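You operate a simulated robot arm through the tools that you are given. There is no shell and no other tool. Be economical: measure what you need, move in short steps, check, and stop when the job is done.

Carry out the task below with a simulated robot arm. There is one attempt and no reset: what you move stays moved.

TASK
Finish the filter run and take the green handle disc out.
Fine: pump the press cup dry before you open it; disc on the bench edge by the press, cup shut again. Where these are worked on the way, their far stop is far enough and under half their travel is too little: press cup.
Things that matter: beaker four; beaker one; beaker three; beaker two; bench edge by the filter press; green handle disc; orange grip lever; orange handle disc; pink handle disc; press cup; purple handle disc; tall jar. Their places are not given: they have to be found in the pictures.

The check looks at the end state, three seconds after you hand in, the way a careful person would. Anything else that was tipped, shoved, dropped, spilled or broken makes it a failure.

THE ROBOT
A 6-joint arm with a two-finger parallel gripper, fixed in place. Base frame: the origin is at the foot of the arm, x ahead of it, y to its left, z up; the work surface is at about z = 80. Lengths are in cm, angles in degrees, forces in N, time in s.
With the tool pointing down near the work surface it reaches from about 24 to 64 cm from the base axis. Its first joint turns from -66.0 to 66.0 degrees. Payload 2.7 kg.
The tool frame sits at the grasp point between the pads (the TCP): z along the fingers, y along the line on which they close. The tips reach 2.3 cm beyond it. The gripper opens to 9.4 cm. The fingers are 3.8 cm wide and 1 cm thick; the gripper's body (5.4 by 9.6 cm) begins 3.9 cm behind the TCP.
Orientation is told as [roll, pitch, yaw] about the base's x, y, z axes, in that order, counted from this pose: with the fingers straight down and closing along the base's y, the tool's x points along the base's -x, its y along +y and its z along -z.

THE INTERFACE
- The arm moves only by the tool move_arm. Its argument "series" is a list of rows, each an object of numbers (a shift or turn left out is 0, a gripper value left out holds the last): "x", "y", "z": the shift along the tool's x, y, z in units of 50 mm (1.0 is 50 mm); "rx", "ry", "rz": the turn, a rotation vector about the tool's x, y, z in units of 4 degrees (1.0 is 4 degrees); "fingers": the gripper command, from -1 (shut) to 1 (fully open), values between in proportion. In form: [{"x": .., "y": .., "z": .., "rx": .., "ry": .., "rz": .., "fingers": ..}, ...]. A call has 1 to 8 rows; each row shifts and turns the commanded pose from where the row before left it, along the tool's axes as they then stand. A call with a number of a shift or a turn outside -1 to 1 is refused whole. A row lasts 0.2 s, in which the tool goes at most 5 cm and 8.6 degrees; a call with a longer step from one row to the next is refused whole, and so is a gripper value outside its range. A pose out of reach is approached as far as the arm can. The call stops where the force on the tool passes 60 N (or 10 N more than at its start, if that is more) or the arm is blocked; 0.2 s more then pass. Each finger travels about 4.5 cm/s and halts on what it meets, pressing with about 43 N; the grip force reading is that of the motor and also rises with nothing between the fingers. The clock runs only during rows and for 0.2 s after the last one: add rows that do not move to give the fingers time. The reply holds the time, the measured pose of the TCP, the force on the tool along the base axes, the opening and the grip force, in the units named above and with some noise, with the torque about the TCP (base axes, N m) and any sound that the robot's microphone picked up.
- Cameras (640 x 400 px; columns grow to the right, rows downward): "scene" is fixed at [7.81, -42.88, 141.64]; the picture's right is [0.78, -0.63, 0.00], its down [-0.29, -0.36, -0.89] and it looks along [0.56, 0.69, -0.46] (base axes); focal length 252 px, centre (320, 200). "wrist" rides on the gripper at [8.6, 1.6, -7.5] in the tool frame; the picture's right is [-0.18, 0.98, 0.00], its down [-0.58, -0.11, -0.81] and it looks along [-0.79, -0.15, 0.59] (tool axes); focal length 243 px, centre (320, 200).
- grab_frame(camera): a new picture of that camera. The clock stands still meanwhile.
- measure_at(camera, pixels): for up to 12 pixels [column, row] of the newest picture of that camera ("zoom" is the newest enlarged one), the place [x, y, z] in the base frame of the surface seen there, good to about 0.2 cm. The clock stands still meanwhile.
- enlarge(camera, box): a new picture of the part [left, top, right, bottom] of that camera's present view, enlarged. The clock stands still meanwhile.
- hand_in(): hands the job in; it is judged then, once.

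Go step by step. Measure first, check grasps and placings, and put right what went wrong. The budget is 80 turns and 54 pictures, counting those below and the enlarged ones. Unless the task says otherwise, let go and move clear before handing in, and close with one line.

The tools are called after "Emit:" as name(argument=value, ...) on one line, values as JSON. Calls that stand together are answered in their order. move_arm: Moves the arm, as the interface text tells. Its arguments: {"type":"object","properties":{"series":{"type":"array","items":{"type":"object","properties":{"x":{"type":"number"},"y":{"type":"number"},"z":{"type":"number"},"rx":{"type":"number"},"ry":{"type":"number"},"rz":{"type":"number"},"fingers":{"type":"number"}}}}},"required":["series"]} The other tools are called the same way: grab_frame (camera) takes a picture; measure_at (camera, pixels) gives the place of the surface under pixels of a picture; enlarge (camera, box) takes an enlarged picture of a part of a camera's view; hand_in () hands the job in.

At the start:

```text
t: 0.0
eef_pos: [27.16, -11.28, 133.84]
tcp_rot: [0.1, -0.1, -0.1]
contact_force: [0.4, 0.3, -0.4]
wrist_torque: [0.02, 0.03, -0.02]
width: 9.41
grip_force: 0.1
```

scene: 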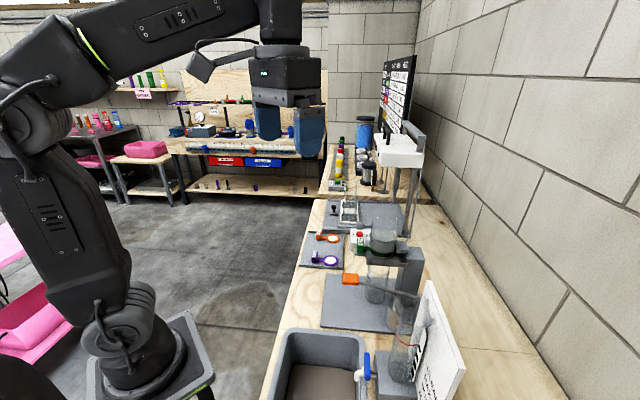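
wrist: 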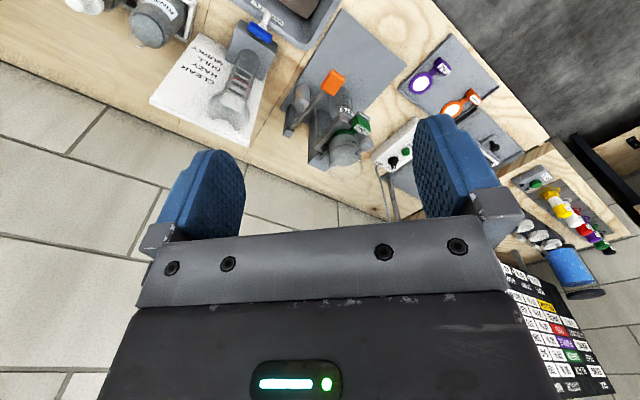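

The scene shows the press around (370,270), with an orange lever at (350,280) and a green thing at (360,240). I'll enlarge both views for detail.

Emit:
enlarge(camera="scene", box=[290, 180, 470, 300])

Emit:
enlarge(camera="scene", box=[260, 260, 480, 400])

Emit:
enlarge(camera="wrist", box=[200, 0, 520, 200])

```text
3.33 times, centred on (380, 240) of scene
```

zoom: 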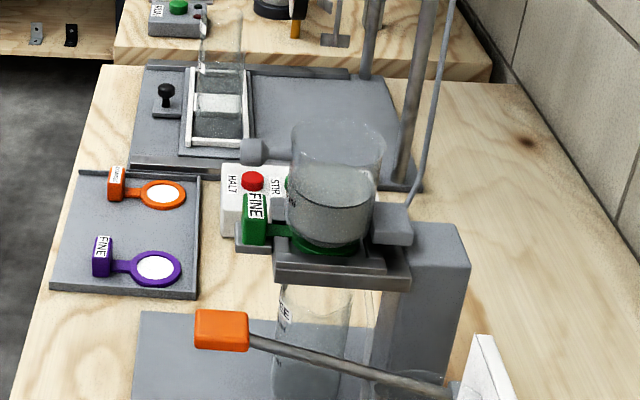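

```text
2.86 times, centred on (370, 330) of scene
```

zoom: 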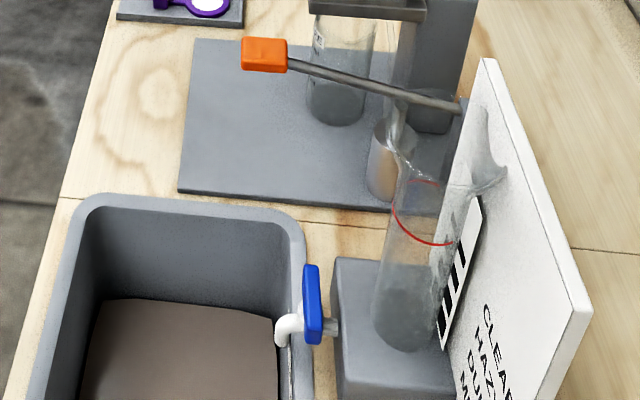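

```text
2.00 times, centred on (360, 100) of wrist
```

zoom: 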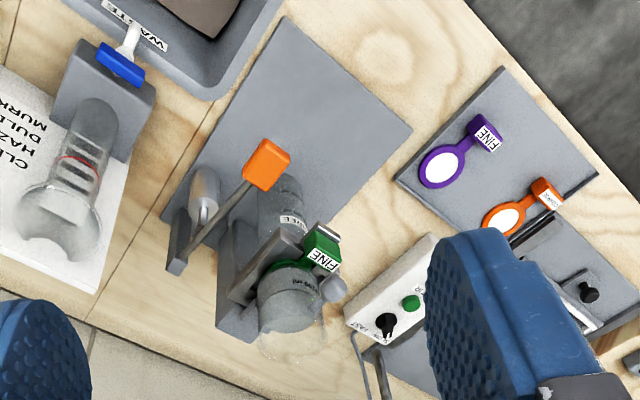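

The cup sits on a bracket with the green disc (handle labelled FINE) beneath it, with a knob at its near side and the orange pump lever below. I'll measure the main points.

Emit:
enlarge(camera="scene", box=[335, 215, 435, 305])

Emit:
measure_at(camera="scene", pixels=[[344, 278], [355, 280], [380, 285], [415, 296], [362, 246], [357, 240], [361, 222], [378, 256], [402, 242], [410, 250], [380, 235], [320, 290]])

```text
4.44 times, centred on (385, 260) of scene
```

zoom: 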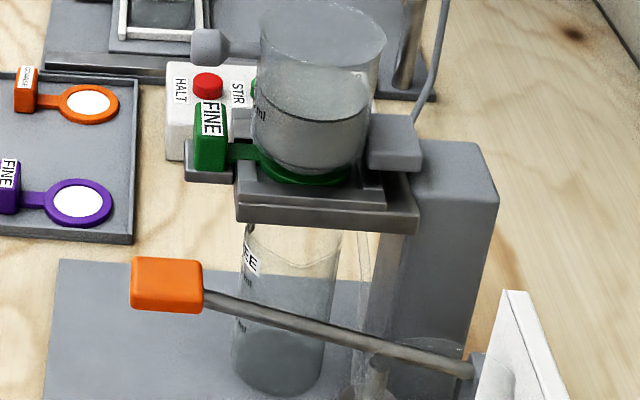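

```text
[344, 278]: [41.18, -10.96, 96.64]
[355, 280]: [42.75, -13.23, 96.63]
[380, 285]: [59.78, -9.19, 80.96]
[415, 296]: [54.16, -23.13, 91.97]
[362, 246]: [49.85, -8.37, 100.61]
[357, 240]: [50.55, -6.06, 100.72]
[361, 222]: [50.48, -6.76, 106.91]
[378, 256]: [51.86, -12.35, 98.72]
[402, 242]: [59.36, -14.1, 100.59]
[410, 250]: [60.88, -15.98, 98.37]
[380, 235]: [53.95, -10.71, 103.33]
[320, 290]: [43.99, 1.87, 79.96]
```

The press front seems to face about (-0.75,+0.65). I'll measure finer points in the newest zoom.

Emit:
measure_at(camera="zoom", pixels=[[208, 45], [200, 35], [218, 55], [232, 48], [210, 120], [198, 150], [220, 155], [240, 152], [280, 170], [395, 140], [390, 120], [410, 155]])

Emit:
measure_at(camera="scene", pixels=[[344, 275], [344, 283], [357, 276], [357, 285], [370, 284], [400, 292], [418, 298], [365, 272], [330, 275], [322, 325], [395, 333], [425, 250]])

Emit:
enlarge(camera="wrist", box=[270, 50, 400, 180])

```text
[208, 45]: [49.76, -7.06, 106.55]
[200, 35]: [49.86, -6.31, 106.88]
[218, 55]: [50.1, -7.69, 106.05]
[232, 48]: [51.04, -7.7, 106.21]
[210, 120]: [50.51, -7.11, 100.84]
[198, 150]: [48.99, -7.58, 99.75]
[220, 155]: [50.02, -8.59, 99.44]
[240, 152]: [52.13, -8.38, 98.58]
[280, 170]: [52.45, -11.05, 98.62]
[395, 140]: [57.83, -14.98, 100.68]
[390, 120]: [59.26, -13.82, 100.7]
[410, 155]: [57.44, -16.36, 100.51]
```

```text
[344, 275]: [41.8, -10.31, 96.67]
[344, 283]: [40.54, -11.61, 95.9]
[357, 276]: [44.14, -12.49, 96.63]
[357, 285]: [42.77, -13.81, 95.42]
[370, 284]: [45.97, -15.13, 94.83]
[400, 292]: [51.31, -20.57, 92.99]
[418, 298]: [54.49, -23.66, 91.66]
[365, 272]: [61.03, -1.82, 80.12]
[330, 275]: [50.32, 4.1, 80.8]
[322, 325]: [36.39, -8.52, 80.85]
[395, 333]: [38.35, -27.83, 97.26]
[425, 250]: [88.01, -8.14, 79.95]
```

```text
3.08 times, centred on (335, 115) of wrist
```

zoom: 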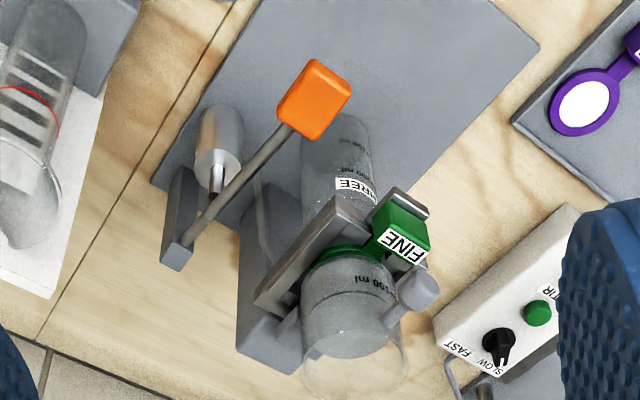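

The lever grip is centred near (42.4,-12,96) with its pivot near (54.5,-23.7,91.7). I'll yaw the tool -44° so the fingers straddle it, first while staying high.

Emit:
move_arm(series=[{"rz": 1, "z": 0.35}, {"rz": 1, "z": 0.35}, {"rz": 1, "z": 0.35}, {"rz": 1, "z": 0.35}, {"rz": 1, "z": 0.35}, {"rz": 1, "z": 0.35}, {"rz": 1, "z": 0.3}, {"rz": 1, "z": 0.3}])

Emit:
move_arm(series=[{"rz": 1}, {"rz": 1}, {"rz": 1}, {"x": -0.6, "y": 0.5}, {"x": -0.6, "y": 0.5, "fingers": 0.1}, {"x": -0.6, "y": 0.5}, {"x": -0.5, "y": 0.47}, {}])

Emit:
grab_frame(camera="wrist")

Emit:
grab_frame(camera="scene")

```text
t: 1.8
eef_pos: [27.09, -11.25, 120.14]
tcp_rot: [0.1, 0.0, -32.0]
contact_force: [0.6, 0.6, 0.0]
wrist_torque: [-0.02, 0.03, -0.01]
width: 9.38
grip_force: 0.0
```

```text
t: 3.6
eef_pos: [42.39, -11.88, 120.15]
tcp_rot: [0.2, 0.0, -44.0]
contact_force: [0.1, -0.9, 0.1]
wrist_torque: [-0.01, -0.02, -0.02]
width: 5.17
grip_force: 0.0
```

```text
46 pictures are left
```

wrist: 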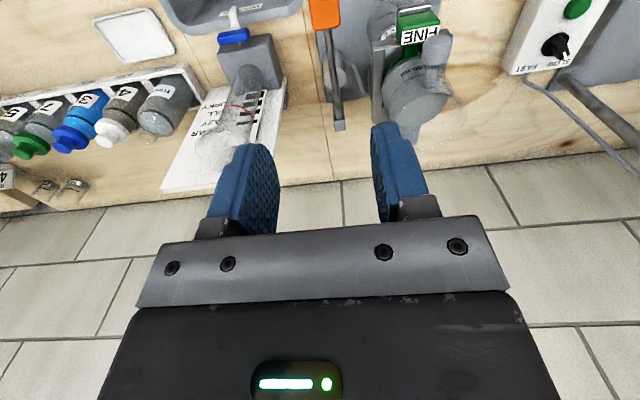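

```text
45 pictures are left
```

scene: 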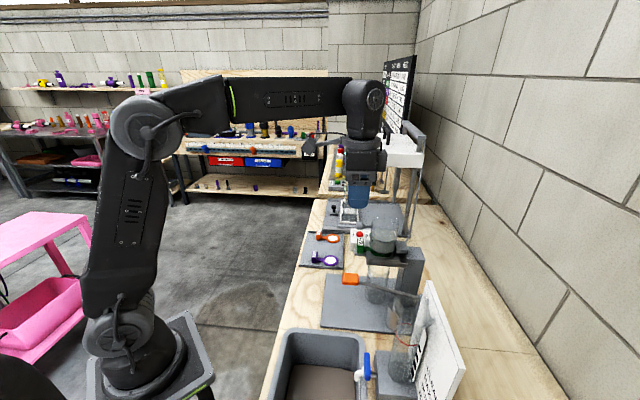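

The lever lines up with the tool (it runs vertically at column ~330 in the wrist image). I'll descend to just above the grip and check.

Emit:
move_arm(series=[{"z": 0.8}, {"z": 0.8}, {"z": 0.8}, {"z": 0.8}, {"z": 0.6}, {"z": 0.2}, {}])

Emit:
grab_frame(camera="wrist")

Emit:
enlarge(camera="scene", box=[310, 190, 450, 310])

```text
t: 5.2
eef_pos: [42.28, -12.14, 100.15]
tcp_rot: [0.1, 0.0, -44.0]
contact_force: [0.1, 0.1, 0.6]
wrist_torque: [-0.01, -0.02, -0.02]
width: 5.16
grip_force: 0.0
```

```text
44 pictures are left
```

wrist: 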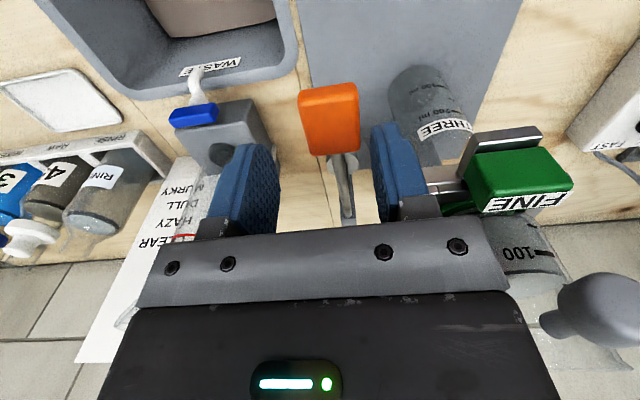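

```text
3.33 times, centred on (380, 250) of scene
```

zoom: 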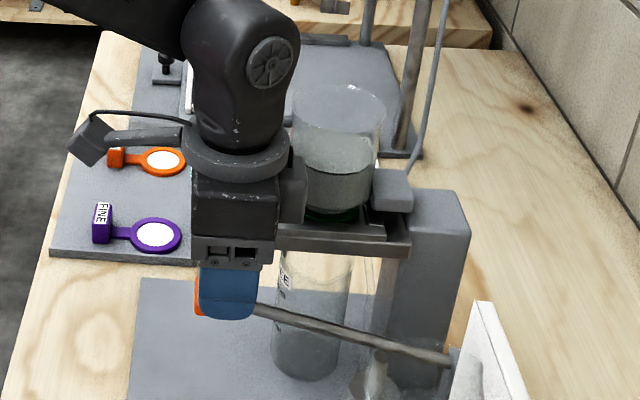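

Clearances look fine; the grip is centred between the pads. Descending and gripping.

Emit:
move_arm(series=[{"z": 0.45}, {"z": 0.4}, {"fingers": -1}, {}, {}])

Emit:
grab_frame(camera="wrist")

```text
t: 6.4
eef_pos: [42.65, -11.6, 95.99]
tcp_rot: [0.7, -0.4, -44.1]
contact_force: [41.1, 38.3, -7.6]
wrist_torque: [-0.12, 0.31, -1.7]
width: 3.18
grip_force: 45.2
```

```text
42 pictures are left
```

wrist: 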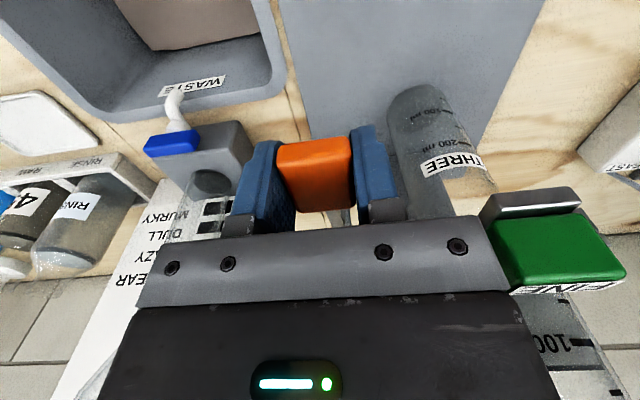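

Gripped (3.18 cm), but there's about 55 N of sideways force, so my command is about 0.65 cm off along tool y. I'll relieve that, then check.

Emit:
move_arm(series=[{"y": 0.07}, {"y": 0.06}, {}])

```text
t: 7.2
eef_pos: [42.7, -11.56, 96.06]
tcp_rot: [0.1, -0.2, -44.1]
contact_force: [9.0, 10.6, 7.0]
wrist_torque: [-0.86, -0.84, -1.82]
width: 3.19
grip_force: 44.5
```

Side load is gone. I'll stroke down along the lever's arc, turning with it, three 4° steps first.

Emit:
move_arm(series=[{"x": 0.052, "z": 0.237, "ry": -1}, {"x": 0.052, "z": 0.237, "ry": -1}, {"x": 0.052, "z": 0.237, "ry": -1}, {}])

```text
t: 8.2
eef_pos: [42.3, -11.21, 92.27]
tcp_rot: [0.1, -11.8, -44.2]
contact_force: [7.9, 10.7, -5.2]
wrist_torque: [1.47, 0.63, -1.75]
width: 3.18
grip_force: 44.3
```

It moves freely (force only ~13 N). Continuing down to find the stop.

Emit:
move_arm(series=[{"x": 0.052, "z": 0.237, "ry": -1}, {"x": 0.052, "z": 0.237, "ry": -1}, {"x": 0.052, "z": 0.237, "ry": -1}, {}])

Emit:
enlarge(camera="scene", box=[310, 190, 450, 310])

```text
t: 9.2
eef_pos: [42.53, -11.43, 89.61]
tcp_rot: [-0.3, -22.1, -44.1]
contact_force: [-16.5, 36.8, -1.6]
wrist_torque: [0.87, -0.11, -1.39]
width: 3.19
grip_force: 44.8
out of reach, approached as far as the arm can: row 3
```

```text
3.33 times, centred on (380, 250) of scene
```

zoom: 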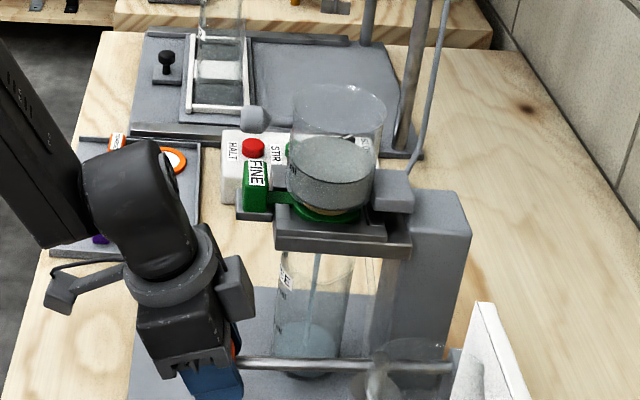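

The liquid is streaming into beaker three, but that tilt hit the arm's reach. I'll reverse the stroke and see how the cup level responds.

Emit:
move_arm(series=[{"x": -0.068, "z": -0.233, "ry": 1}, {"x": -0.068, "z": -0.233, "ry": 1}, {"x": -0.068, "z": -0.233, "ry": 1}, {"x": -0.068, "z": -0.233, "ry": 1}, {"x": -0.068, "z": -0.233, "ry": 1}, {"x": -0.068, "z": -0.233, "ry": 1}, {}])

Emit:
enlarge(camera="scene", box=[310, 190, 450, 310])

```text
t: 10.8
eef_pos: [42.67, -11.61, 96.53]
tcp_rot: [0.1, 0.4, -44.3]
contact_force: [20.6, 6.2, -37.5]
wrist_torque: [-0.11, -0.05, -1.81]
width: 3.23
grip_force: 45.2
```

```text
3.33 times, centred on (380, 250) of scene
```

zoom: 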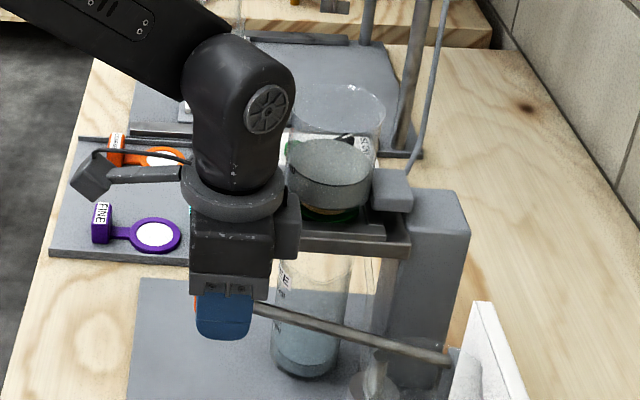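

Level is going down; the top stop is at about z 96.4. Another stroke: 5 turning steps plus a little further without turning.

Emit:
move_arm(series=[{"z": 0.08}, {"x": 0.052, "z": 0.237, "ry": -1}, {"x": 0.052, "z": 0.237, "ry": -1}, {"x": 0.052, "z": 0.237, "ry": -1}, {"x": 0.052, "z": 0.237, "ry": -1}, {"x": 0.04, "z": 0.237, "ry": -0.8}, {"x": 0.0, "z": 0.2}, {}])

```text
t: 12.6
eef_pos: [42.69, -11.53, 89.64]
tcp_rot: [0.3, -19.3, -44.3]
contact_force: [-17.8, 29.5, 17.5]
wrist_torque: [0.47, -0.06, -1.36]
width: 3.17
grip_force: 44.7
```

The lower stop appears to be near z 89.6 (resistance rises). Returning up and continuing with strokes.

Emit:
move_arm(series=[{"z": -0.2}, {"x": -0.05, "z": -0.233, "ry": 0.8}, {"x": -0.068, "z": -0.233, "ry": 1}, {"x": -0.068, "z": -0.233, "ry": 1}, {"x": -0.068, "z": -0.233, "ry": 1}, {"x": -0.068, "z": -0.233, "ry": 1}, {}])

Emit:
move_arm(series=[{"x": 0.052, "z": 0.237, "ry": -1}, {"x": 0.052, "z": 0.237, "ry": -1}, {"x": 0.052, "z": 0.237, "ry": -1}, {"x": 0.052, "z": 0.237, "ry": -1}, {"x": 0.04, "z": 0.237, "ry": -0.8}, {"x": 0.0, "z": 0.16}, {}])

Emit:
enlarge(camera="scene", box=[340, 190, 440, 310])

```text
t: 14.2
eef_pos: [42.92, -11.82, 96.39]
tcp_rot: [0.3, -0.2, -44.1]
contact_force: [29.3, -16.0, -25.1]
wrist_torque: [-0.4, -0.1, -1.64]
width: 3.16
grip_force: 45.2
```

```text
t: 15.8
eef_pos: [42.47, -11.39, 89.63]
tcp_rot: [0.0, -19.1, -44.0]
contact_force: [-17.0, 37.9, 5.8]
wrist_torque: [0.59, -0.08, -1.39]
width: 3.17
grip_force: 45.3
```

```text
3.33 times, centred on (390, 250) of scene
```

zoom: 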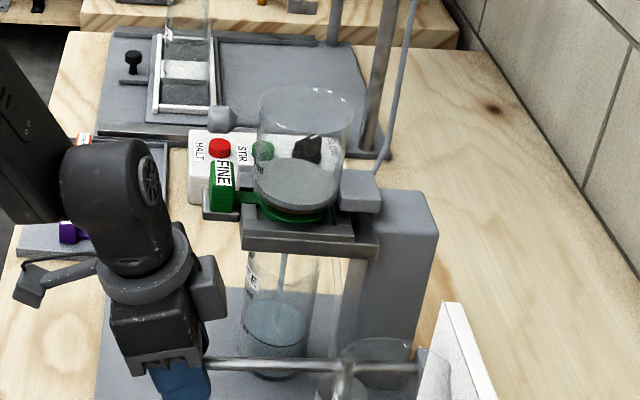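

The level is much lower now. Two more strokes.

Emit:
move_arm(series=[{"z": -0.16}, {"x": -0.05, "z": -0.233, "ry": 0.8}, {"x": -0.065, "z": -0.233, "ry": 1}, {"x": -0.06, "z": -0.233, "ry": 1}, {"x": -0.06, "z": -0.233, "ry": 1}, {"x": -0.06, "z": -0.233, "ry": 1}, {}])

Emit:
move_arm(series=[{"x": 0.052, "z": 0.237, "ry": -1}, {"x": 0.052, "z": 0.237, "ry": -1}, {"x": 0.045, "z": 0.237, "ry": -1}, {"x": 0.045, "z": 0.237, "ry": -1}, {"x": 0.04, "z": 0.237, "ry": -0.8}, {"x": 0.0, "z": 0.16}, {}])

Emit:
move_arm(series=[{"z": -0.16}, {"x": -0.05, "z": -0.233, "ry": 0.8}, {"x": -0.065, "z": -0.233, "ry": 1}, {"x": -0.06, "z": -0.233, "ry": 1}, {"x": -0.06, "z": -0.233, "ry": 1}, {"x": -0.06, "z": -0.233, "ry": 1}, {}])

Emit:
move_arm(series=[{"x": 0.052, "z": 0.237, "ry": -1}, {"x": 0.052, "z": 0.237, "ry": -1}, {"x": 0.045, "z": 0.237, "ry": -1}, {"x": 0.045, "z": 0.237, "ry": -1}, {"x": 0.04, "z": 0.237, "ry": -0.8}, {"x": 0.0, "z": 0.16}, {}])

Emit:
enlarge(camera="scene", box=[340, 190, 440, 310])

```text
t: 17.4
eef_pos: [42.83, -11.78, 96.35]
tcp_rot: [0.3, -0.2, -44.2]
contact_force: [28.5, -21.4, -20.0]
wrist_torque: [-0.38, -0.11, -1.66]
width: 3.17
grip_force: 44.7
```

```text
t: 19.0
eef_pos: [42.53, -11.32, 89.77]
tcp_rot: [0.0, -19.0, -44.1]
contact_force: [-16.1, 37.6, 1.9]
wrist_torque: [0.59, -0.07, -1.43]
width: 3.18
grip_force: 44.6
```

```text
t: 20.6
eef_pos: [42.69, -11.59, 96.45]
tcp_rot: [0.4, -0.2, -44.3]
contact_force: [28.8, -19.9, -21.6]
wrist_torque: [-0.2, -0.14, -1.71]
width: 3.17
grip_force: 44.5
```

```text
t: 22.2
eef_pos: [42.41, -11.31, 89.77]
tcp_rot: [0.0, -19.0, -44.0]
contact_force: [-15.9, 40.1, -0.8]
wrist_torque: [0.54, -0.12, -1.41]
width: 3.21
grip_force: 45.2
```

```text
3.33 times, centred on (390, 250) of scene
```

zoom: 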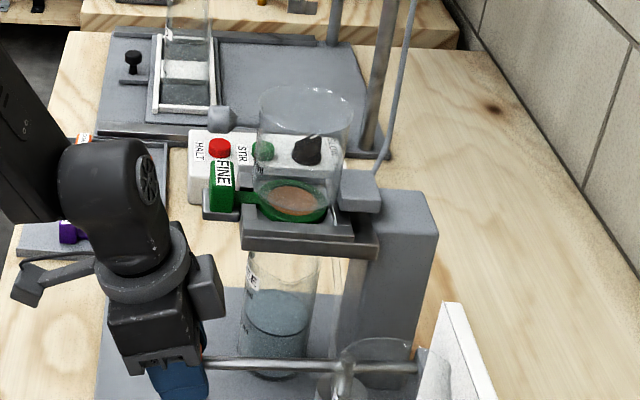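

The cup is dry: brown cake shows on the disc and there's no stream. One extra stroke for certainty, ending with the lever up.

Emit:
move_arm(series=[{"z": -0.16}, {"x": -0.05, "z": -0.233, "ry": 0.8}, {"x": -0.065, "z": -0.233, "ry": 1}, {"x": -0.06, "z": -0.233, "ry": 1}, {"x": -0.06, "z": -0.233, "ry": 1}, {"x": -0.06, "z": -0.233, "ry": 1}, {}])

Emit:
move_arm(series=[{"x": 0.052, "z": 0.237, "ry": -1}, {"x": 0.052, "z": 0.237, "ry": -1}, {"x": 0.045, "z": 0.237, "ry": -1}, {"x": 0.045, "z": 0.237, "ry": -1}, {"x": 0.04, "z": 0.237, "ry": -0.8}, {"x": 0.0, "z": 0.16}, {}])

Emit:
move_arm(series=[{"z": -0.16}, {"x": -0.05, "z": -0.233, "ry": 0.8}, {"x": -0.065, "z": -0.233, "ry": 1}, {"x": -0.06, "z": -0.233, "ry": 1}, {"x": -0.06, "z": -0.233, "ry": 1}, {"x": -0.06, "z": -0.22, "ry": 1}, {}])

Emit:
enlarge(camera="scene", box=[340, 190, 440, 310])

```text
t: 23.8
eef_pos: [42.74, -11.62, 96.49]
tcp_rot: [0.3, -0.1, -44.1]
contact_force: [27.1, -20.7, -21.9]
wrist_torque: [-0.16, -0.19, -1.71]
width: 3.2
grip_force: 44.8
```

```text
t: 25.4
eef_pos: [42.37, -11.2, 89.8]
tcp_rot: [0.0, -19.0, -44.1]
contact_force: [-16.3, 37.2, -0.7]
wrist_torque: [0.56, -0.12, -1.47]
width: 3.18
grip_force: 45.7
```

```text
t: 27.0
eef_pos: [42.75, -11.63, 96.41]
tcp_rot: [0.5, -0.3, -44.2]
contact_force: [30.4, -16.2, -20.5]
wrist_torque: [-0.28, -0.26, -1.79]
width: 3.2
grip_force: 44.6
```

```text
3.33 times, centred on (390, 250) of scene
```

zoom: 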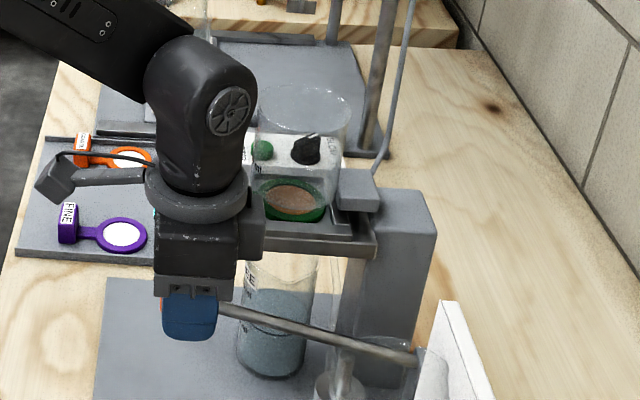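

Dry. Release, rise straight up and back off, and look at the cup.

Emit:
move_arm(series=[{"fingers": 0.1}, {"fingers": 0.1}, {"z": -0.4}, {"z": -0.8}, {"z": -1}, {"z": -1}, {"z": -0.3}, {}])

Emit:
move_arm(series=[{"x": 0.8}, {"x": 0.8}, {"y": 0.6}, {"y": 0.4}, {}])

Emit:
grab_frame(camera="wrist")

Emit:
enlarge(camera="scene", box=[330, 190, 430, 290])

```text
t: 28.8
eef_pos: [42.53, -11.37, 114.14]
tcp_rot: [0.1, 0.0, -44.0]
contact_force: [0.5, 0.4, 0.3]
wrist_torque: [0.03, 0.01, 0.0]
width: 5.18
grip_force: 0.1
```

```text
t: 30.0
eef_pos: [40.09, -2.3, 114.15]
tcp_rot: [0.1, 0.0, -43.9]
contact_force: [-0.1, 0.3, -0.1]
wrist_torque: [0.05, -0.01, -0.04]
width: 5.18
grip_force: 0.0
```

```text
36 pictures are left
```

wrist: 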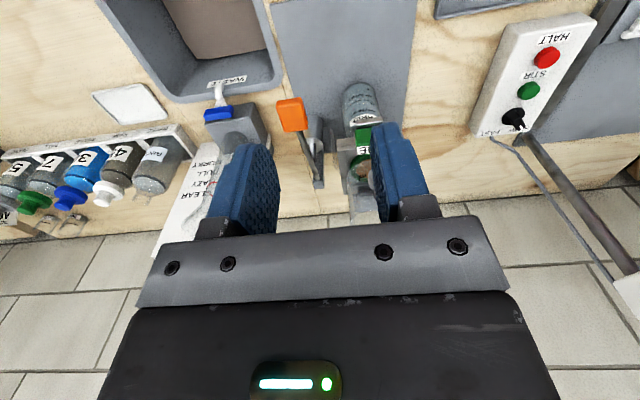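

```text
4.00 times, centred on (380, 240) of scene
```

zoom: 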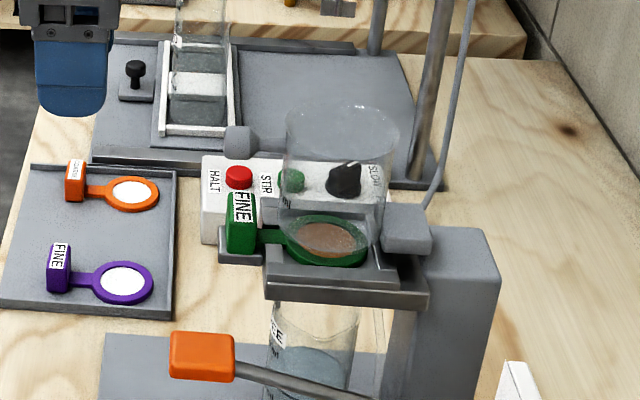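

The cup is empty. Measuring disc, handle, knob and seat precisely.

Emit:
measure_at(camera="zoom", pixels=[[238, 140], [228, 135], [250, 140], [238, 205], [236, 230], [262, 235], [325, 240], [328, 258], [400, 235], [420, 235], [310, 265], [235, 258]])

Emit:
measure_at(camera="wrist", pixels=[[365, 152], [362, 135], [360, 160], [360, 168], [362, 90], [292, 115], [355, 205], [340, 160], [318, 140], [365, 180]])

Emit:
enlarge(camera="wrist", box=[290, 60, 430, 230])

```text
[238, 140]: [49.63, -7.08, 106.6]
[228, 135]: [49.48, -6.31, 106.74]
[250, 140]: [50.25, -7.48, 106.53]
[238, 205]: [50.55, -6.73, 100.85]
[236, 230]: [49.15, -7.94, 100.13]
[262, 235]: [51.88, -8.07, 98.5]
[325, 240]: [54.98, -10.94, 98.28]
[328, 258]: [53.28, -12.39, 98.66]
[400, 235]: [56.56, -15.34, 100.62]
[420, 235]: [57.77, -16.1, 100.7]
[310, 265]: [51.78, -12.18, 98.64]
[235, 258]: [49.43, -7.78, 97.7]
```

```text
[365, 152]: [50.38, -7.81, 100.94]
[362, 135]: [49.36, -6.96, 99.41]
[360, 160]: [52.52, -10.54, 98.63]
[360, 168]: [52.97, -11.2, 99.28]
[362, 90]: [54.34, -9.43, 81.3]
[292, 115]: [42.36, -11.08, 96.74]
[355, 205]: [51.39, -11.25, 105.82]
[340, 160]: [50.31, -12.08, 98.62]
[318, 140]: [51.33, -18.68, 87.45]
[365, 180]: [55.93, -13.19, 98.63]
```

```text
2.35 times, centred on (360, 145) of wrist
```

zoom: 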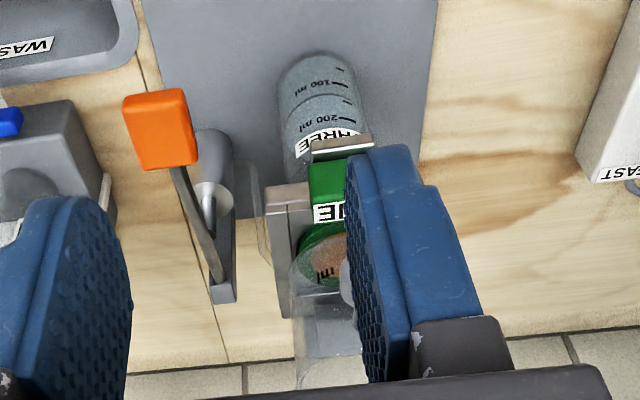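

Knob centre is about (50.1,-6.5,106.3), on the press axis. I'll move above it with the same yaw and look before descending.

Emit:
move_arm(series=[{"y": 0.787}, {"x": -0.8}, {"x": -0.8}, {"x": -0.365}, {"z": 0.6}, {}])

Emit:
grab_frame(camera="wrist")

Emit:
enlarge(camera="scene", box=[330, 180, 430, 280])

```text
t: 31.4
eef_pos: [49.82, -6.34, 111.12]
tcp_rot: [0.1, 0.0, -44.0]
contact_force: [-0.2, 0.4, 0.5]
wrist_torque: [-0.02, 0.0, -0.04]
width: 5.16
grip_force: 0.1
```

```text
33 pictures are left
```

wrist: 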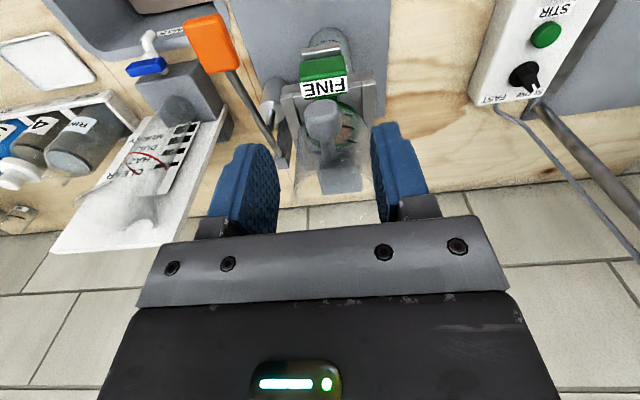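

```text
4.00 times, centred on (380, 230) of scene
```

zoom: 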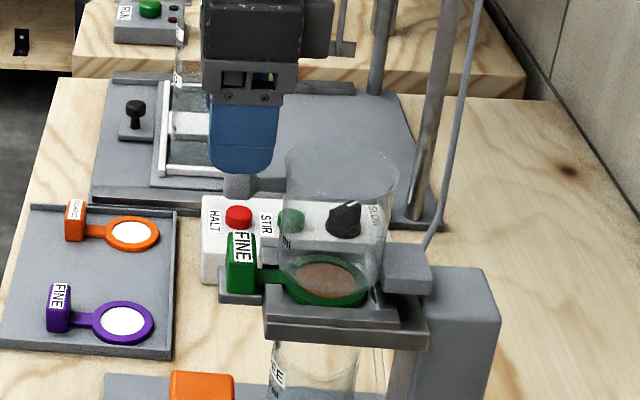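

The knob is at wrist (322,118), centred between pads. Checking its location and the rim height.

Emit:
measure_at(camera="wrist", pixels=[[322, 110], [322, 122], [310, 115], [335, 115], [322, 150], [325, 75], [330, 180]])

Emit:
measure_at(camera="zoom", pixels=[[288, 175], [286, 165], [340, 143], [398, 165], [238, 180], [245, 160]])

```text
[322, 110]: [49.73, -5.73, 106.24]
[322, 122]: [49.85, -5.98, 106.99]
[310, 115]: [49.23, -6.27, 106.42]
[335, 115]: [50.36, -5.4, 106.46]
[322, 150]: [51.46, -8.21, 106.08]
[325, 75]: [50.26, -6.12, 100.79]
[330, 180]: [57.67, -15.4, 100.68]
```

```text
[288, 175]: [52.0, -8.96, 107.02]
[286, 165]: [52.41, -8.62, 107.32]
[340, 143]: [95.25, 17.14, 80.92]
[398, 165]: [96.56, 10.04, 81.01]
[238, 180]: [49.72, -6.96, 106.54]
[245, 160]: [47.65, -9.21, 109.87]
```

Knob spans z≈105.5–107 at about (50,-6.3). Descending to z≈107.1 and gripping.

Emit:
move_arm(series=[{"z": 0.4}, {"z": 0.4}, {"fingers": -1}, {}, {}, {}])

Emit:
enlarge(camera="scene", box=[330, 180, 430, 280])

```text
t: 32.8
eef_pos: [50.0, -6.26, 106.97]
tcp_rot: [0.3, 0.0, -44.0]
contact_force: [13.0, 7.8, -4.3]
wrist_torque: [0.26, -0.04, -0.98]
width: 2.15
grip_force: 45.2
```

```text
4.00 times, centred on (380, 230) of scene
```

zoom: 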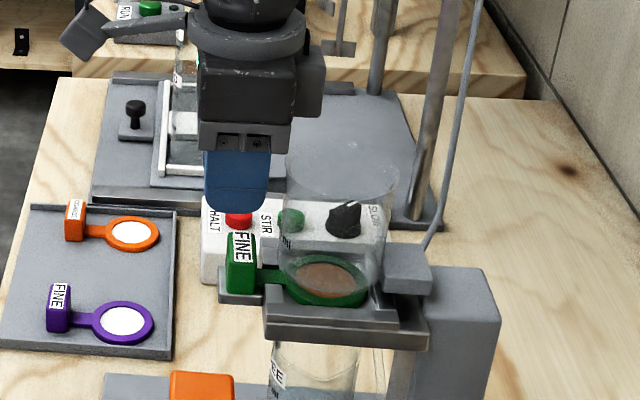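

Gripped (2.15 cm). A small test lift along the presumed arc (up and back).

Emit:
move_arm(series=[{"x": -0.11, "z": -0.21}, {"x": -0.13, "z": -0.2}, {}])

Emit:
enlarge(camera="scene", box=[330, 180, 430, 280])

```text
t: 33.6
eef_pos: [50.84, -6.91, 109.1]
tcp_rot: [0.1, 0.3, -44.0]
contact_force: [3.5, 14.8, -9.1]
wrist_torque: [1.23, 0.99, -0.91]
width: 2.19
grip_force: 45.3
```

```text
4.00 times, centred on (380, 230) of scene
```

zoom: 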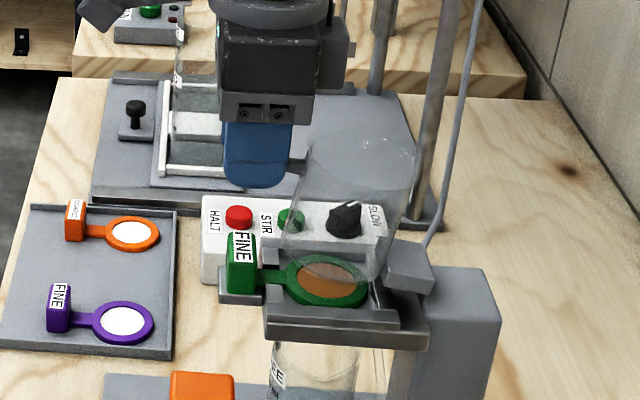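

The cup tilts up on the rear hinge as expected with low force. Continuing along the arc.

Emit:
move_arm(series=[{"x": -0.164, "z": -0.189}, {"x": -0.18, "z": -0.174}, {"x": -0.197, "z": -0.154}, {"x": -0.21, "z": -0.136}, {"x": -0.22, "z": -0.117}, {}])

Emit:
enlarge(camera="scene", box=[330, 170, 430, 270])

```text
t: 35.0
eef_pos: [54.23, -10.44, 113.04]
tcp_rot: [0.2, 0.0, -43.9]
contact_force: [-9.6, 15.9, 16.6]
wrist_torque: [0.55, 1.22, -1.13]
width: 2.16
grip_force: 44.4
```

```text
4.00 times, centred on (380, 220) of scene
```

zoom: 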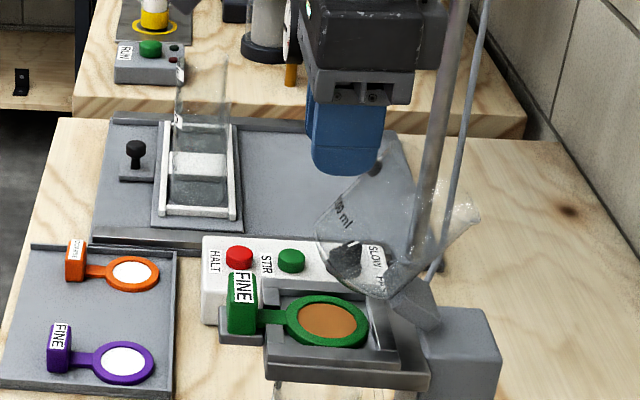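

About 40° open, forces low. Continuing backward over the hinge.

Emit:
move_arm(series=[{"x": -0.23, "z": -0.11}, {"x": -0.24, "z": -0.08}, {"x": -0.244, "z": -0.055}, {"x": -0.248, "z": -0.03}, {"x": -0.25, "z": -0.005}, {}])

Emit:
enlarge(camera="scene", box=[340, 160, 440, 260])

```text
t: 36.4
eef_pos: [57.28, -13.39, 114.35]
tcp_rot: [0.2, -0.4, -44.0]
contact_force: [-1.7, 9.3, 20.2]
wrist_torque: [-0.09, 0.83, -0.56]
width: 2.21
grip_force: 45.1
out of reach, approached as far as the arm can: row 4, 5
```

```text
4.00 times, centred on (390, 210) of scene
```

zoom: 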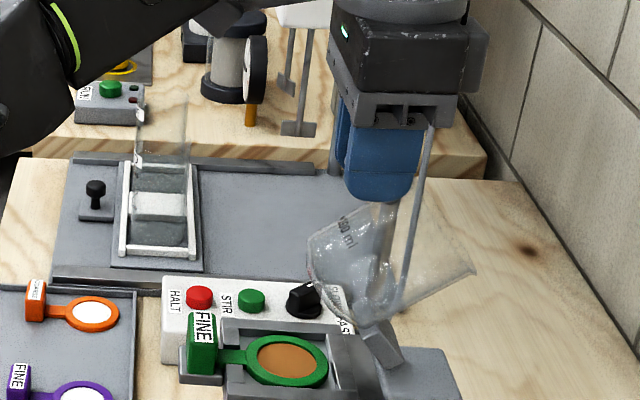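

Reach limit hit at (57.3,-13.4) with vertical fingers. I'll tilt the fingers backward (hand toward base) about the grip, which extends the reach.

Emit:
move_arm(series=[{"ry": -1}, {"ry": -1}, {"ry": -1}, {"ry": -1}, {}])

```text
t: 37.6
eef_pos: [57.18, -13.28, 114.05]
tcp_rot: [-0.1, -15.9, -44.0]
contact_force: [-6.8, 10.4, 7.0]
wrist_torque: [0.64, 1.46, -0.6]
width: 2.17
grip_force: 45.3
```

The tilt works. Now moving backward horizontally with more tilt.

Emit:
move_arm(series=[{"x": -0.2, "z": 0.05, "ry": -1}, {"x": -0.2, "z": 0.065, "ry": -1}, {"x": -0.2, "z": 0.085, "ry": -1}, {}])

Emit:
enlarge(camera="scene", box=[340, 160, 440, 260])

```text
t: 38.6
eef_pos: [59.53, -15.59, 114.24]
tcp_rot: [0.0, -28.1, -44.2]
contact_force: [-7.0, 7.1, 6.1]
wrist_torque: [0.53, 1.56, -0.49]
width: 2.15
grip_force: 44.9
```

```text
4.00 times, centred on (390, 210) of scene
```

zoom: 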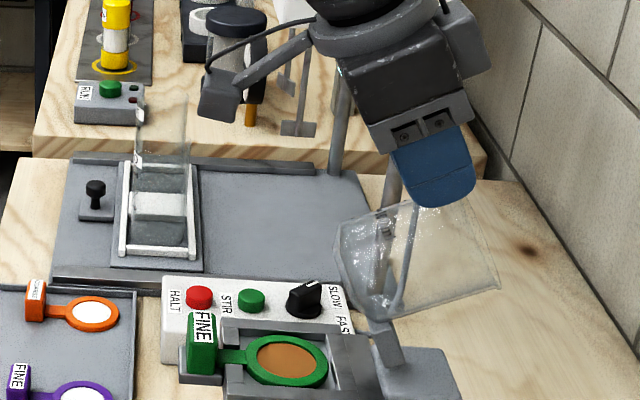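

Past vertical now (~75°). Continuing toward the far stop.

Emit:
move_arm(series=[{"x": -0.163, "z": 0.12}, {"x": -0.155, "z": 0.135}, {"x": -0.145, "z": 0.15}, {}])

Emit:
enlarge(camera="scene", box=[340, 160, 440, 260])

```text
t: 39.6
eef_pos: [61.62, -17.84, 113.77]
tcp_rot: [0.2, -28.3, -44.1]
contact_force: [-7.8, -1.0, 16.7]
wrist_torque: [0.21, 1.57, -0.27]
width: 2.16
grip_force: 45.1
```

```text
4.00 times, centred on (390, 210) of scene
```

zoom: 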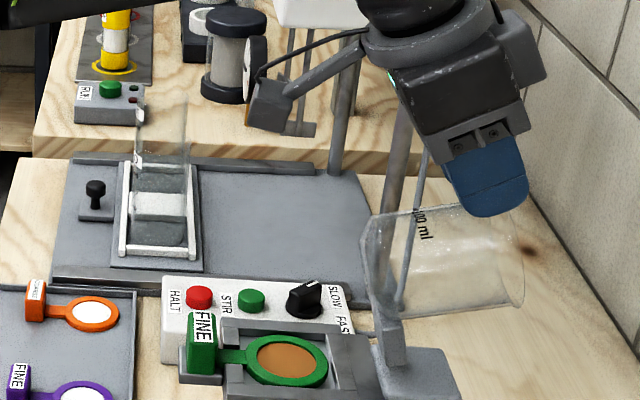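

Cup is about 85–90° open. Probing a bit further for the stop.

Emit:
move_arm(series=[{"x": -0.121, "z": 0.145}, {"x": -0.115, "z": 0.15}, {}])

```text
t: 40.4
eef_pos: [62.85, -19.11, 113.19]
tcp_rot: [0.3, -28.4, -44.2]
contact_force: [-7.6, -7.8, 24.9]
wrist_torque: [0.23, 1.49, -0.1]
width: 2.14
grip_force: 45.0
```

Still moving with slowly rising force; one more step.

Emit:
move_arm(series=[{"x": -0.105, "z": 0.16}, {"x": -0.1, "z": 0.165}, {}])

Emit:
enlarge(camera="scene", box=[350, 160, 450, 260])

```text
t: 41.2
eef_pos: [63.7, -19.97, 112.53]
tcp_rot: [0.0, -27.9, -44.0]
contact_force: [-48.5, 14.7, 28.6]
wrist_torque: [-0.2, 0.73, -0.02]
width: 2.14
grip_force: 45.1
```

```text
4.00 times, centred on (400, 210) of scene
```

zoom: 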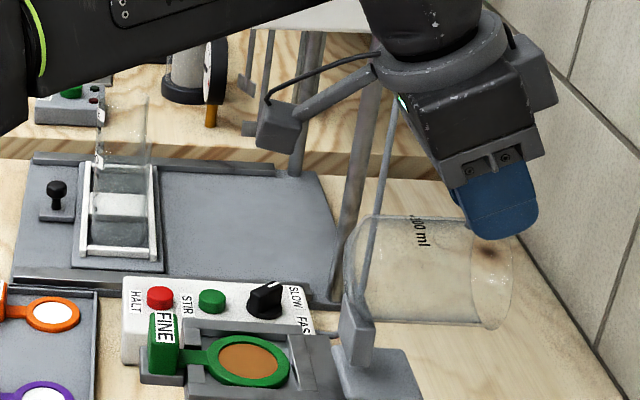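

Force jumped to ~50 N: far stop reached at roughly 100°. Release and retreat along the fingers.

Emit:
move_arm(series=[{"fingers": -0.2}, {}, {"z": -0.3}, {"z": -0.6}, {"z": -0.6}, {}])

Emit:
enlarge(camera="scene", box=[350, 160, 450, 260])

```text
t: 42.6
eef_pos: [61.48, -17.64, 118.36]
tcp_rot: [0.1, -27.9, -44.1]
contact_force: [-0.5, 0.1, -0.4]
wrist_torque: [-0.02, 0.01, 0.0]
width: 3.75
grip_force: 0.1
```

```text
4.00 times, centred on (400, 210) of scene
```

zoom: 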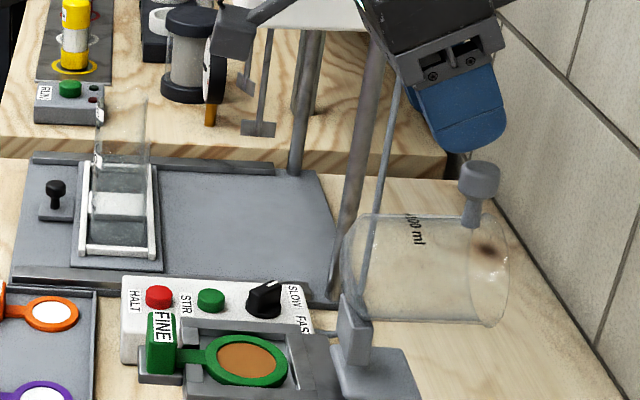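

The cup stays open on its own, and the knob is at zoom (478,178). I'll measure it for later, and move back to above the disc handle while straightening the tool.

Emit:
measure_at(camera="zoom", pixels=[[478, 165], [478, 182], [465, 182], [495, 182], [472, 210], [350, 310], [160, 335], [175, 335], [160, 365], [245, 358], [200, 360], [180, 375]])

Emit:
move_arm(series=[{"x": 0.706, "z": -0.376}, {"x": 0.706, "z": -0.376}, {"x": 0.706, "z": -0.376}, {"ry": 1}, {"ry": 1}, {"ry": 1}, {"ry": 1}, {}])

Emit:
move_arm(series=[{"ry": 1}, {"ry": 1}, {"ry": 1}, {}])

```text
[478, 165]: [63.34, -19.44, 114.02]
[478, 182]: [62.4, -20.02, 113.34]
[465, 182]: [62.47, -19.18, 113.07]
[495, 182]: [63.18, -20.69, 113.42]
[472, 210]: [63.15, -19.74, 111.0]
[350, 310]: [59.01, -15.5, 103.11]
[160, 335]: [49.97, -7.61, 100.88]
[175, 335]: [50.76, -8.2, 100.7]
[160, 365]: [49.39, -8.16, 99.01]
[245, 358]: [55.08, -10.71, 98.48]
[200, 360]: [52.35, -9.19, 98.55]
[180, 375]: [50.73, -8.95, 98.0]
```

```text
t: 44.4
eef_pos: [53.04, -9.28, 118.56]
tcp_rot: [0.2, -11.9, -44.0]
contact_force: [-0.2, -1.1, -0.8]
wrist_torque: [0.0, 0.01, -0.01]
width: 3.75
grip_force: 0.2
```

```text
t: 45.4
eef_pos: [52.93, -9.43, 118.35]
tcp_rot: [0.1, 0.0, -44.0]
contact_force: [0.4, -0.5, -0.7]
wrist_torque: [0.0, -0.01, 0.02]
width: 3.79
grip_force: 0.2
```

Tool is vertical again; moving over the handle at (50,-7) and down to z≈108 for a look.

Emit:
move_arm(series=[{"x": 0.76, "y": -0.06, "fingers": 0.2}, {"z": 0.9}, {"z": 0.9}, {}])

Emit:
grab_frame(camera="wrist")

Emit:
enlarge(camera="wrist", box=[240, 20, 420, 200])

```text
t: 46.4
eef_pos: [50.06, -6.94, 109.39]
tcp_rot: [0.1, 0.0, -44.0]
contact_force: [-0.1, 0.3, 0.7]
wrist_torque: [-0.02, -0.01, 0.0]
width: 5.66
grip_force: 0.0
```

```text
23 pictures are left
```

wrist: 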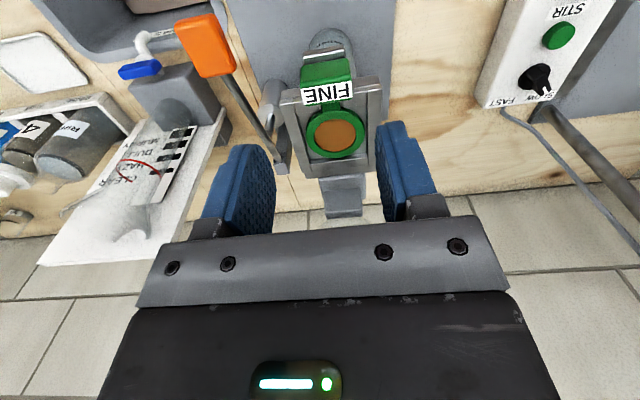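

```text
2.22 times, centred on (330, 110) of wrist
```

zoom: 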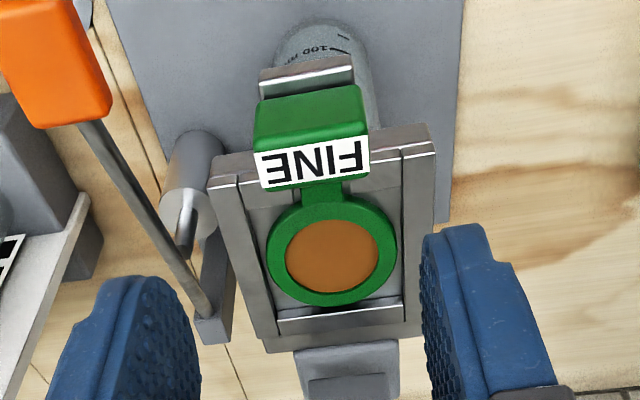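

The disc lies in a channel with side rails and a front lip beyond the handle. Measuring handle faces, rails and lip for the grasp.

Emit:
measure_at(camera="zoom", pixels=[[262, 125], [355, 110], [310, 95], [262, 150], [365, 140], [305, 72], [270, 75], [230, 165], [405, 138], [320, 195], [330, 250], [330, 315]])

Emit:
measure_at(camera="wrist", pixels=[[308, 78], [345, 75], [327, 85], [283, 98], [378, 90], [325, 70], [300, 80]])

```text
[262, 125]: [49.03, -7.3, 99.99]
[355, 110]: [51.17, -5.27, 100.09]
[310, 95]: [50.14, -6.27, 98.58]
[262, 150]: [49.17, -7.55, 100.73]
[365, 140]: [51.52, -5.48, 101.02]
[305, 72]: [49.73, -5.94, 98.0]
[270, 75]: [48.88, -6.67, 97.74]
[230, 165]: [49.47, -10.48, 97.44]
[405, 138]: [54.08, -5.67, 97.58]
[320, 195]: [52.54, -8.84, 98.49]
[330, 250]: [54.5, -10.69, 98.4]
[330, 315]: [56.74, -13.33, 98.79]
```

```text
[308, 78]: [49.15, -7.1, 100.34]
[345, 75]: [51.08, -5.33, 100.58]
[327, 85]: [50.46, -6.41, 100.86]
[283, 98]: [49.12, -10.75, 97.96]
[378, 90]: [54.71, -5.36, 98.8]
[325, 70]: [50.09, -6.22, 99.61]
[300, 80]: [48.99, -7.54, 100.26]
```

Handle: ~3.1 cm wide across, z 98.5–101, centre ≈(50.4,-6.5). Descending to TCP (50.2,-6.3,101.1) and gripping.

Emit:
move_arm(series=[{"x": 0.07, "y": 0.11}, {"z": 0.7}, {"z": 0.6}, {"z": 0.35}, {}, {"fingers": -1}, {}, {}])

Emit:
enlarge(camera="scene", box=[330, 190, 430, 290])

```text
t: 48.2
eef_pos: [50.39, -6.14, 101.19]
tcp_rot: [0.1, 0.0, -44.0]
contact_force: [-0.4, -0.1, -0.1]
wrist_torque: [-0.01, 0.05, -0.01]
width: 3.5
grip_force: 43.1
```

```text
4.00 times, centred on (380, 240) of scene
```

zoom: 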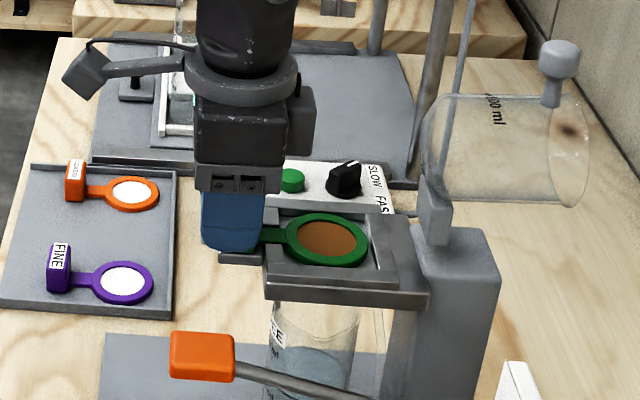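

Gripped at 3.5 cm. I'll lift gently and survey the bench edge for the set-down place.

Emit:
move_arm(series=[{"z": -0.2}, {"z": -0.4}, {"z": -0.6}, {"z": -0.6}, {}])

Emit:
grab_frame(camera="scene")

Emit:
measure_at(camera="scene", pixels=[[303, 270], [295, 290], [290, 305], [285, 320], [310, 285], [300, 310], [318, 320], [328, 275], [300, 265], [340, 268], [305, 320], [278, 340]])

```text
t: 49.4
eef_pos: [50.22, -6.1, 110.28]
tcp_rot: [0.1, 0.0, -44.0]
contact_force: [-0.7, -0.2, 0.5]
wrist_torque: [0.02, 0.0, -0.01]
width: 3.49
grip_force: 43.1
```

```text
20 pictures are left
```

scene: 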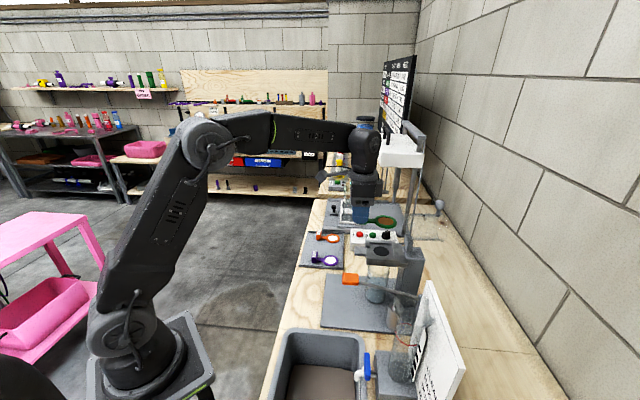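

```text
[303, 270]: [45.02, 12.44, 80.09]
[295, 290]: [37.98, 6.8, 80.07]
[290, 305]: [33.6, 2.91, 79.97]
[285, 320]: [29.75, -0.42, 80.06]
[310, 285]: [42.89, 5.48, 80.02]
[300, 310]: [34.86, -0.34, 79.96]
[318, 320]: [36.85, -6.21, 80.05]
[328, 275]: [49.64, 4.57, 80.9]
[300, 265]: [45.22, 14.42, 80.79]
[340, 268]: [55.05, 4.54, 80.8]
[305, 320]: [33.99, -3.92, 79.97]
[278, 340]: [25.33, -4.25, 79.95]
```

The disc lifted out cleanly with the cake. The bench edge strip in front of the press is bare wood about 9.5 cm wide and diagonal, so I'll lay the disc along the edge. First I move out over the strip, start turning, and measure the sink rim.

Emit:
measure_at(camera="scene", pixels=[[290, 331], [330, 333], [362, 342], [283, 345], [322, 327], [325, 276], [323, 300], [346, 235]])

Emit:
move_arm(series=[{"x": 0.6}, {"x": 0.7}, {"x": 0.7}, {"x": 0.7, "y": -0.3}, {"x": 0.1, "y": -0.6}, {"y": -0.3}, {}])

Emit:
move_arm(series=[{"rz": -1}, {"rz": -1}, {"rz": -1}, {"rz": -1}, {"rz": -1}, {"rz": -1}, {"rz": -1}, {"rz": -1}])

Emit:
enlarge(camera="scene", box=[250, 180, 430, 350])

```text
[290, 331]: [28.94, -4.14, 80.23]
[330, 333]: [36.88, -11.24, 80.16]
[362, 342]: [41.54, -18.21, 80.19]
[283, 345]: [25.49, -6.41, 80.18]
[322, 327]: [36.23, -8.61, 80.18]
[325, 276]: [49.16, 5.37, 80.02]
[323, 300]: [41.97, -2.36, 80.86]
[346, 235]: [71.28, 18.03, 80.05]
```

```text
t: 51.0
eef_pos: [35.78, -0.89, 110.27]
tcp_rot: [0.1, 0.0, -43.9]
contact_force: [0.3, 0.1, 0.4]
wrist_torque: [0.06, -0.02, 0.0]
width: 3.52
grip_force: 42.4
```

```text
t: 52.8
eef_pos: [35.84, -0.82, 110.18]
tcp_rot: [0.1, 0.0, -11.9]
contact_force: [-0.1, -1.0, -0.3]
wrist_torque: [0.0, -0.01, -0.01]
width: 3.47
grip_force: 42.9
```

```text
2.35 times, centred on (340, 265) of scene
```

zoom: 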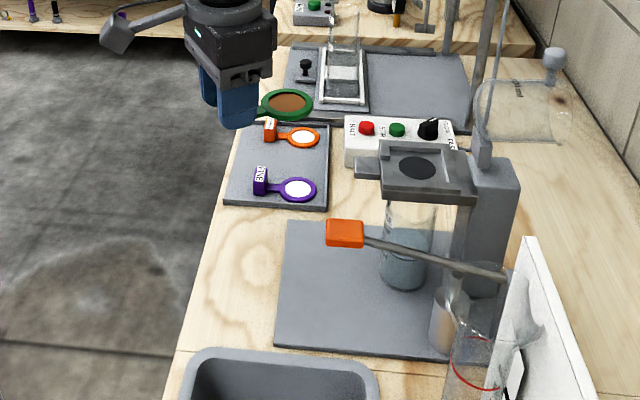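

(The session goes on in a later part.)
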